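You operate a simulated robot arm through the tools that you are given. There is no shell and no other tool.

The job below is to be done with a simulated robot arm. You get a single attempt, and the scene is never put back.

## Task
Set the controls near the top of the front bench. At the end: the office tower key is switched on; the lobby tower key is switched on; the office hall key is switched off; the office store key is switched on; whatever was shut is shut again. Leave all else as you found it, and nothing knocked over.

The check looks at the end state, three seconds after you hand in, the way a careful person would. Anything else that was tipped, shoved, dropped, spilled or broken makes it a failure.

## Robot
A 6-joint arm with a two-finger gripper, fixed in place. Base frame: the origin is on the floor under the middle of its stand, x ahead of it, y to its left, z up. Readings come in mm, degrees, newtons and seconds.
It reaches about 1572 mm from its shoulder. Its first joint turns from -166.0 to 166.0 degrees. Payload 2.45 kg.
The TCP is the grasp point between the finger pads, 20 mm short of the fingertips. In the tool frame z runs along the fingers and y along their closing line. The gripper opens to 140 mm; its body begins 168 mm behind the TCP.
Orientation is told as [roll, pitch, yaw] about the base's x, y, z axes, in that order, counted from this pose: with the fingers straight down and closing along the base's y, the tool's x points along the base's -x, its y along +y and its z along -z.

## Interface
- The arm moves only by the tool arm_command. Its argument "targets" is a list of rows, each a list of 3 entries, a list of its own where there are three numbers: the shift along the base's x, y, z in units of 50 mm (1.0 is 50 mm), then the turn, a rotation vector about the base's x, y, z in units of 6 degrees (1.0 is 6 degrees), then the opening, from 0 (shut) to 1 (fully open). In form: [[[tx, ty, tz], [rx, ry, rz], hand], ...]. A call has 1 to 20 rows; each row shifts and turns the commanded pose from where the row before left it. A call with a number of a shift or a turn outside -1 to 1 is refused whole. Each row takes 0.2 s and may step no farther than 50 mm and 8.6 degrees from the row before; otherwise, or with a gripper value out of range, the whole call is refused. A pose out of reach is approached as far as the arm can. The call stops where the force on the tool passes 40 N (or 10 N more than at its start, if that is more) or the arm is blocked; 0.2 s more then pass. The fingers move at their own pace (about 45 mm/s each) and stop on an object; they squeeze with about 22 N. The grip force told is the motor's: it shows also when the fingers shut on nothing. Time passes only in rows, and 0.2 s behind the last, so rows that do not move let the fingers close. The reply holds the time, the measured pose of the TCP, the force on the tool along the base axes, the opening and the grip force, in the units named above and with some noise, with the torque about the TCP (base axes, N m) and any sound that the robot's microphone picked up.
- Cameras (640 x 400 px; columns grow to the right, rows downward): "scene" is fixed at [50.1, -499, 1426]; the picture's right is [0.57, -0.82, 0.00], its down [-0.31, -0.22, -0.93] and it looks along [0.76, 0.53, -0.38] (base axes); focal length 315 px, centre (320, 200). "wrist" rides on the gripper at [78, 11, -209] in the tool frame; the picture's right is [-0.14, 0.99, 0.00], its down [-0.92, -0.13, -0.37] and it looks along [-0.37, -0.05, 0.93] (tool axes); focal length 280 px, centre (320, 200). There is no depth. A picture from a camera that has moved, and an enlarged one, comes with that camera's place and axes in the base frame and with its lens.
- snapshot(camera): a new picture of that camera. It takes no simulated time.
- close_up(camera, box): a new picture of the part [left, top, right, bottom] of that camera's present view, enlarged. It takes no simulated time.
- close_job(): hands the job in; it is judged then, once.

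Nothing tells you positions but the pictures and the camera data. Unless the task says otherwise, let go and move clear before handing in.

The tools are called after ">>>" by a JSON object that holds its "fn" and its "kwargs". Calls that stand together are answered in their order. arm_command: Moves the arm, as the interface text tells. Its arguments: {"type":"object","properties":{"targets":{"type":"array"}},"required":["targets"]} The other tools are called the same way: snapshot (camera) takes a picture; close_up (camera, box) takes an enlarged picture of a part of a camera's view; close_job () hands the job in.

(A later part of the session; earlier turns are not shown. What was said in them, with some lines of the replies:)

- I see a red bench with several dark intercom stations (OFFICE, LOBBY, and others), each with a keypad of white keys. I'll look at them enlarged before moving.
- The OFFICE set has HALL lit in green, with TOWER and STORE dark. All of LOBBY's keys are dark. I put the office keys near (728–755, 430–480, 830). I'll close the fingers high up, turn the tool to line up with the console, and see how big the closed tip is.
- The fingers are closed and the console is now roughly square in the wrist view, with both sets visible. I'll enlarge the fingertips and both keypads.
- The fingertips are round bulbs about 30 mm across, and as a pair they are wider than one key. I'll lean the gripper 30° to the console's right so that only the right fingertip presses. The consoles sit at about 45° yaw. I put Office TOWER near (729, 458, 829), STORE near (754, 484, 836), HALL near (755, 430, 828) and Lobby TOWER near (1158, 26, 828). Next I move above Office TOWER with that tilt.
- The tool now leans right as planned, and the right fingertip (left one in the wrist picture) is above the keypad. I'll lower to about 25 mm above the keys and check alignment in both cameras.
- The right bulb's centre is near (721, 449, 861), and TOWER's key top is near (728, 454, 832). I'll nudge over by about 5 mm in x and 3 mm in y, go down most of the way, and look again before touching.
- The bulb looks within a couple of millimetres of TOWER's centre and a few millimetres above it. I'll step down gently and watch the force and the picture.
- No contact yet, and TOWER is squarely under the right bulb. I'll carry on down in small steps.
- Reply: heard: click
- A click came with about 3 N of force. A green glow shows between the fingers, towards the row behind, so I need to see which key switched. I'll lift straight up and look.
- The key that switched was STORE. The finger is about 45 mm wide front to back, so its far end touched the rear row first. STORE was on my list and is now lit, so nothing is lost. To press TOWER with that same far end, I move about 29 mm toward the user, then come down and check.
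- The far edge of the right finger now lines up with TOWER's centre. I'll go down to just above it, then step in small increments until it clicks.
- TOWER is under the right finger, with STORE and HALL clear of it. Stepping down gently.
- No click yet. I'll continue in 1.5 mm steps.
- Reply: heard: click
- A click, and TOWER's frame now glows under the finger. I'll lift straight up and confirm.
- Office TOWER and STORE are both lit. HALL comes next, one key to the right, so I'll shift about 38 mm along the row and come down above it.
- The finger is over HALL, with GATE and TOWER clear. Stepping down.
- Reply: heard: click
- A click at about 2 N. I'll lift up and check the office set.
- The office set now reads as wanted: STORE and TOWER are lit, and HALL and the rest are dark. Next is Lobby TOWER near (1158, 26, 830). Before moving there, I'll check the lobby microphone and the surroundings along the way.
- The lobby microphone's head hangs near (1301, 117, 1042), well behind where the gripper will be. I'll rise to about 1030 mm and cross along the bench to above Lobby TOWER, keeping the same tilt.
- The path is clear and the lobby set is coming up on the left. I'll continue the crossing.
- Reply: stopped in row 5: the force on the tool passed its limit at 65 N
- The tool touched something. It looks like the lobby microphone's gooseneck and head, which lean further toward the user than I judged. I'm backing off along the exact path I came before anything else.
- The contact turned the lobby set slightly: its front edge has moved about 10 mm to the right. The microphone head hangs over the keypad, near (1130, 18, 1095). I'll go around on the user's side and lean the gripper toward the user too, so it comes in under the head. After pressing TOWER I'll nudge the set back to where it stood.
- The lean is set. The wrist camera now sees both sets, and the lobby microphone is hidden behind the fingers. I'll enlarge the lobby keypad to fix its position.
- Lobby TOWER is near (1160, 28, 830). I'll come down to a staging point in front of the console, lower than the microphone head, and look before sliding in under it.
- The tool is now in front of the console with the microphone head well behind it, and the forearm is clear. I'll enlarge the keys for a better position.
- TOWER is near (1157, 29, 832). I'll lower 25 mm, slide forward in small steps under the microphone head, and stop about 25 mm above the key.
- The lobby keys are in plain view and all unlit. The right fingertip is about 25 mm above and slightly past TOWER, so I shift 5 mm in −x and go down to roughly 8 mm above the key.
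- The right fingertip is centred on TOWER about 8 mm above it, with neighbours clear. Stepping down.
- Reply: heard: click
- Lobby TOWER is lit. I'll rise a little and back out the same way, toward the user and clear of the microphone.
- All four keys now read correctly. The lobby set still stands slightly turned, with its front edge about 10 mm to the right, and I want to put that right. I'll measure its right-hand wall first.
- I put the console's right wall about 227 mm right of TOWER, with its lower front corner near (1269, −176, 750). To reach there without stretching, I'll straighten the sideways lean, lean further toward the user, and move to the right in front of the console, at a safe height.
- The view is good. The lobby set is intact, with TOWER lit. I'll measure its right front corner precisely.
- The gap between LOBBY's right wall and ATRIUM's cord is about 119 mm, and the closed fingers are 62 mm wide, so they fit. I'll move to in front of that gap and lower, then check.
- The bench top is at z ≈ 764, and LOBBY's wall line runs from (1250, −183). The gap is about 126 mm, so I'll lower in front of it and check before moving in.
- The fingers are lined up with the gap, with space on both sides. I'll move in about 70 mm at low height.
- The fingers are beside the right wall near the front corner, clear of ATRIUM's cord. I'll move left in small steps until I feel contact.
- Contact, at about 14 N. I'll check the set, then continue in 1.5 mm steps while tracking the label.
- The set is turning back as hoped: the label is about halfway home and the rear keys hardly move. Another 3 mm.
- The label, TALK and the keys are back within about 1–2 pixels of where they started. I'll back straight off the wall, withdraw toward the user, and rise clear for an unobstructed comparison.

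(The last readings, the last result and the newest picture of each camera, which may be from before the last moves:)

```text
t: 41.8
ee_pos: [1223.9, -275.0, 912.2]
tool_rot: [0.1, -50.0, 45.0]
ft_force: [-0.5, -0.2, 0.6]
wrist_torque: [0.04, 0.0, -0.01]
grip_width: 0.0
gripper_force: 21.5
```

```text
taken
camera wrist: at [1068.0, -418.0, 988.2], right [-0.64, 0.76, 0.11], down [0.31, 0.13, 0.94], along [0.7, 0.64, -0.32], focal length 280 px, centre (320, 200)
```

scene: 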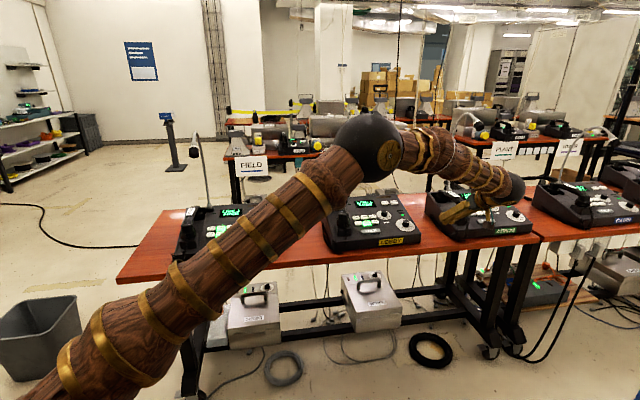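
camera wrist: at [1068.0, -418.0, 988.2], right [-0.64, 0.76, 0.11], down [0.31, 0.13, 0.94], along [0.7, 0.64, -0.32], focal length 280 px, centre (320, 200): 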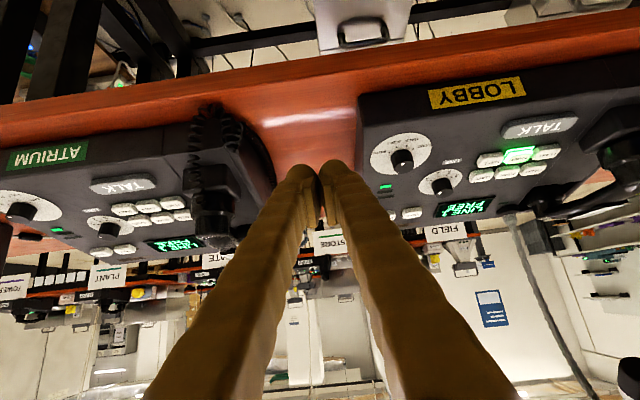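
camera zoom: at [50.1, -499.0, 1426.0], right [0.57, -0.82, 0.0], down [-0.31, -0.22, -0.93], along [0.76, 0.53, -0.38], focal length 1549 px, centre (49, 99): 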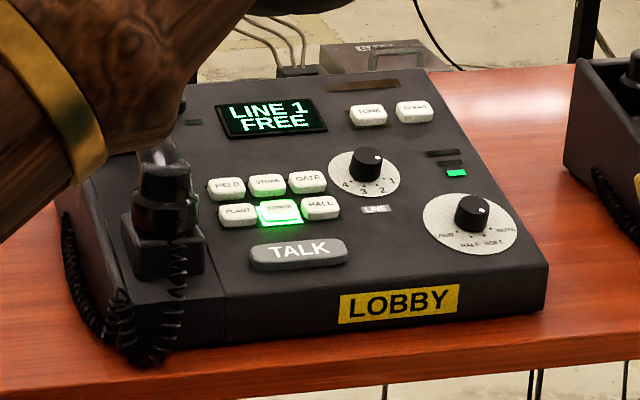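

The lobby set stands within a few millimetres of its original place, with TOWER lit and its other controls unchanged. I'll move the arm well clear toward the robot's side and make a final check of everything.

>>> {"fn": "arm_command", "kwargs": {"targets": [[[-0.5, -0.2, 0.6], [0, 0, 0], 0], [[-0.747, -0.2, 0.46], [0, 0, 0], 0], [[-0.747, -0.2, 0.46], [0, 0, 0], 0], [[-0.747, -0.2, 0.46], [0, 0, 0], 0], [[-0.747, 0, 0.46], [0, 0, 0], 0], [[-0.747, 0, 0.46], [0, 0, 0], 0], [[-0.747, 0, 0.46], [0, 0, 0], 0], [[-0.747, 0, 0.3], [0, 0, 0], 0], [[0, 0, 0], [0, 0, 0], 0]]}}

>>> {"fn": "snapshot", "kwargs": {"camera": "scene"}}

>>> {"fn": "close_up", "kwargs": {"camera": "scene", "box": [310, 180, 440, 261]}}

>>> {"fn": "close_up", "kwargs": {"camera": "scene", "box": [160, 190, 290, 271]}}

>>> {"fn": "close_up", "kwargs": {"camera": "scene", "box": [400, 160, 640, 310]}}

```text
t: 43.8
ee_pos: [933.7, -315.6, 1096.9]
tool_rot: [0.2, -49.9, 45.0]
ft_force: [-0.4, -0.1, -0.1]
wrist_torque: [0.01, 0.0, -0.03]
grip_width: 0.0
gripper_force: 22.0
```

```text
taken
```

scene: 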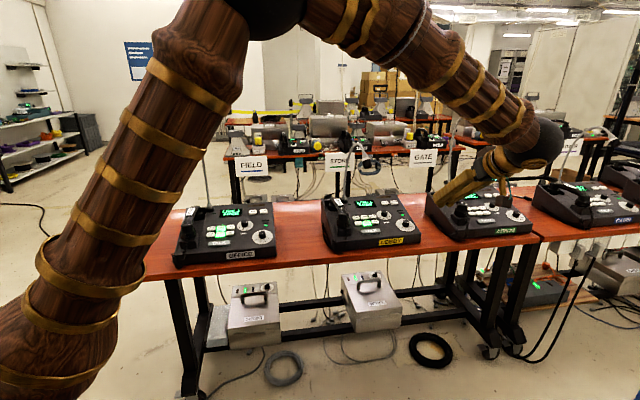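

```text
4.92 times, centred on (375, 220) of scene
camera zoom: at [50.1, -499.0, 1426.0], right [0.57, -0.82, 0.0], down [-0.31, -0.22, -0.93], along [0.76, 0.53, -0.38], focal length 1549 px, centre (49, 99)
```

zoom: 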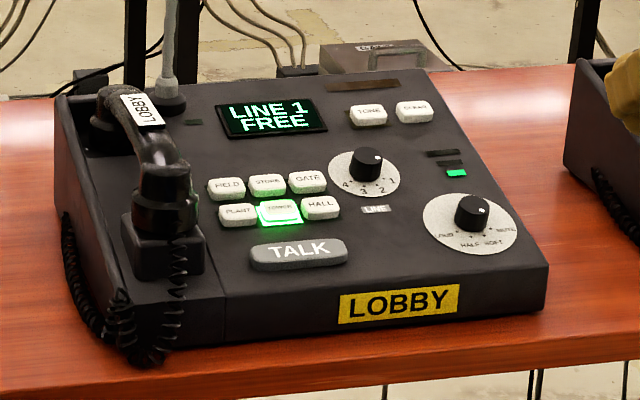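

```text
4.92 times, centred on (225, 230) of scene
camera zoom: at [50.1, -499.0, 1426.0], right [0.57, -0.82, 0.0], down [-0.31, -0.22, -0.93], along [0.76, 0.53, -0.38], focal length 1549 px, centre (788, 50)
```

zoom: 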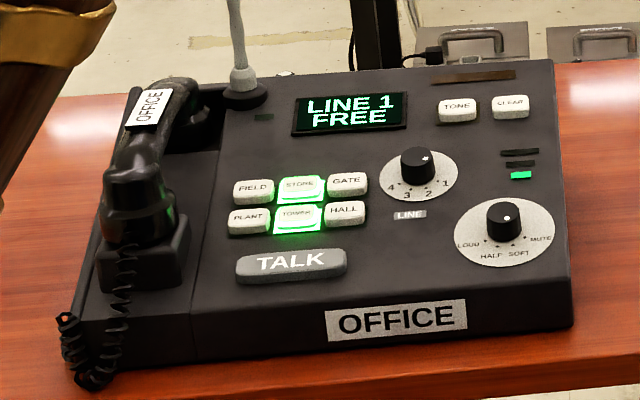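

```text
2.67 times, centred on (520, 235) of scene
camera zoom: at [50.1, -499.0, 1426.0], right [0.57, -0.82, 0.0], down [-0.31, -0.22, -0.93], along [0.76, 0.53, -0.38], focal length 839 px, centre (-213, 107)
```

zoom: 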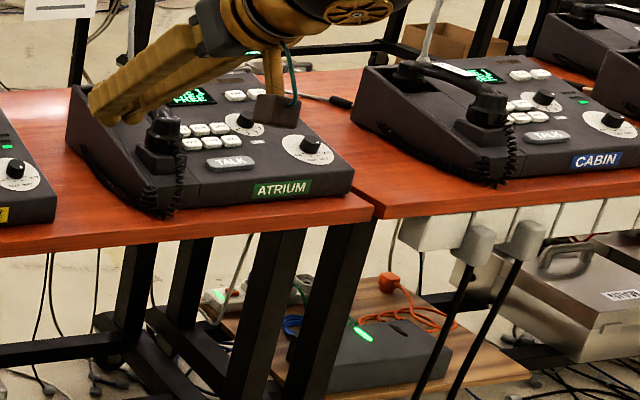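

The final check matches the task:
- **OFFICE:** TOWER and STORE are lit, and HALL is dark.
- **LOBBY:** TOWER is lit.
- **Everything else:** the dials, handsets, microphones and the ATRIUM set look unchanged. Nothing was shut to begin with, and the arm is clear.

I did bump the lobby microphone on the way over, which turned that set by about 2°. I pushed it back, and it now stands within a few millimetres of where it was. I'm handing in now.

>>> {"fn": "close_job", "kwargs": {}}

```text
The job is handed in.
```

The job is handed in with all four keys as you asked, but I bumped the lobby set on the way and it may sit a few millimetres off its original place.

- **Office set:** TOWER and STORE are on, and HALL is off. My first press was meant for TOWER but hit STORE. STORE had to go on anyway, so no other key was changed.
- **Lobby set:** TOWER is on, and its other keys are as they were.
- **The bump:** while crossing to the lobby set, the gripper hit its overhanging microphone. That turned the set about 2° and moved its front edge about 10 mm. I pushed it back from the right-hand side. Compared with the first picture, it is within roughly 4 mm and 1° of where it stood.
- **Everything else:** I saw nothing tipped, dropped or broken. Nothing on the sets was shut at the start, so there was nothing to shut again. The arm ended clear of the bench.
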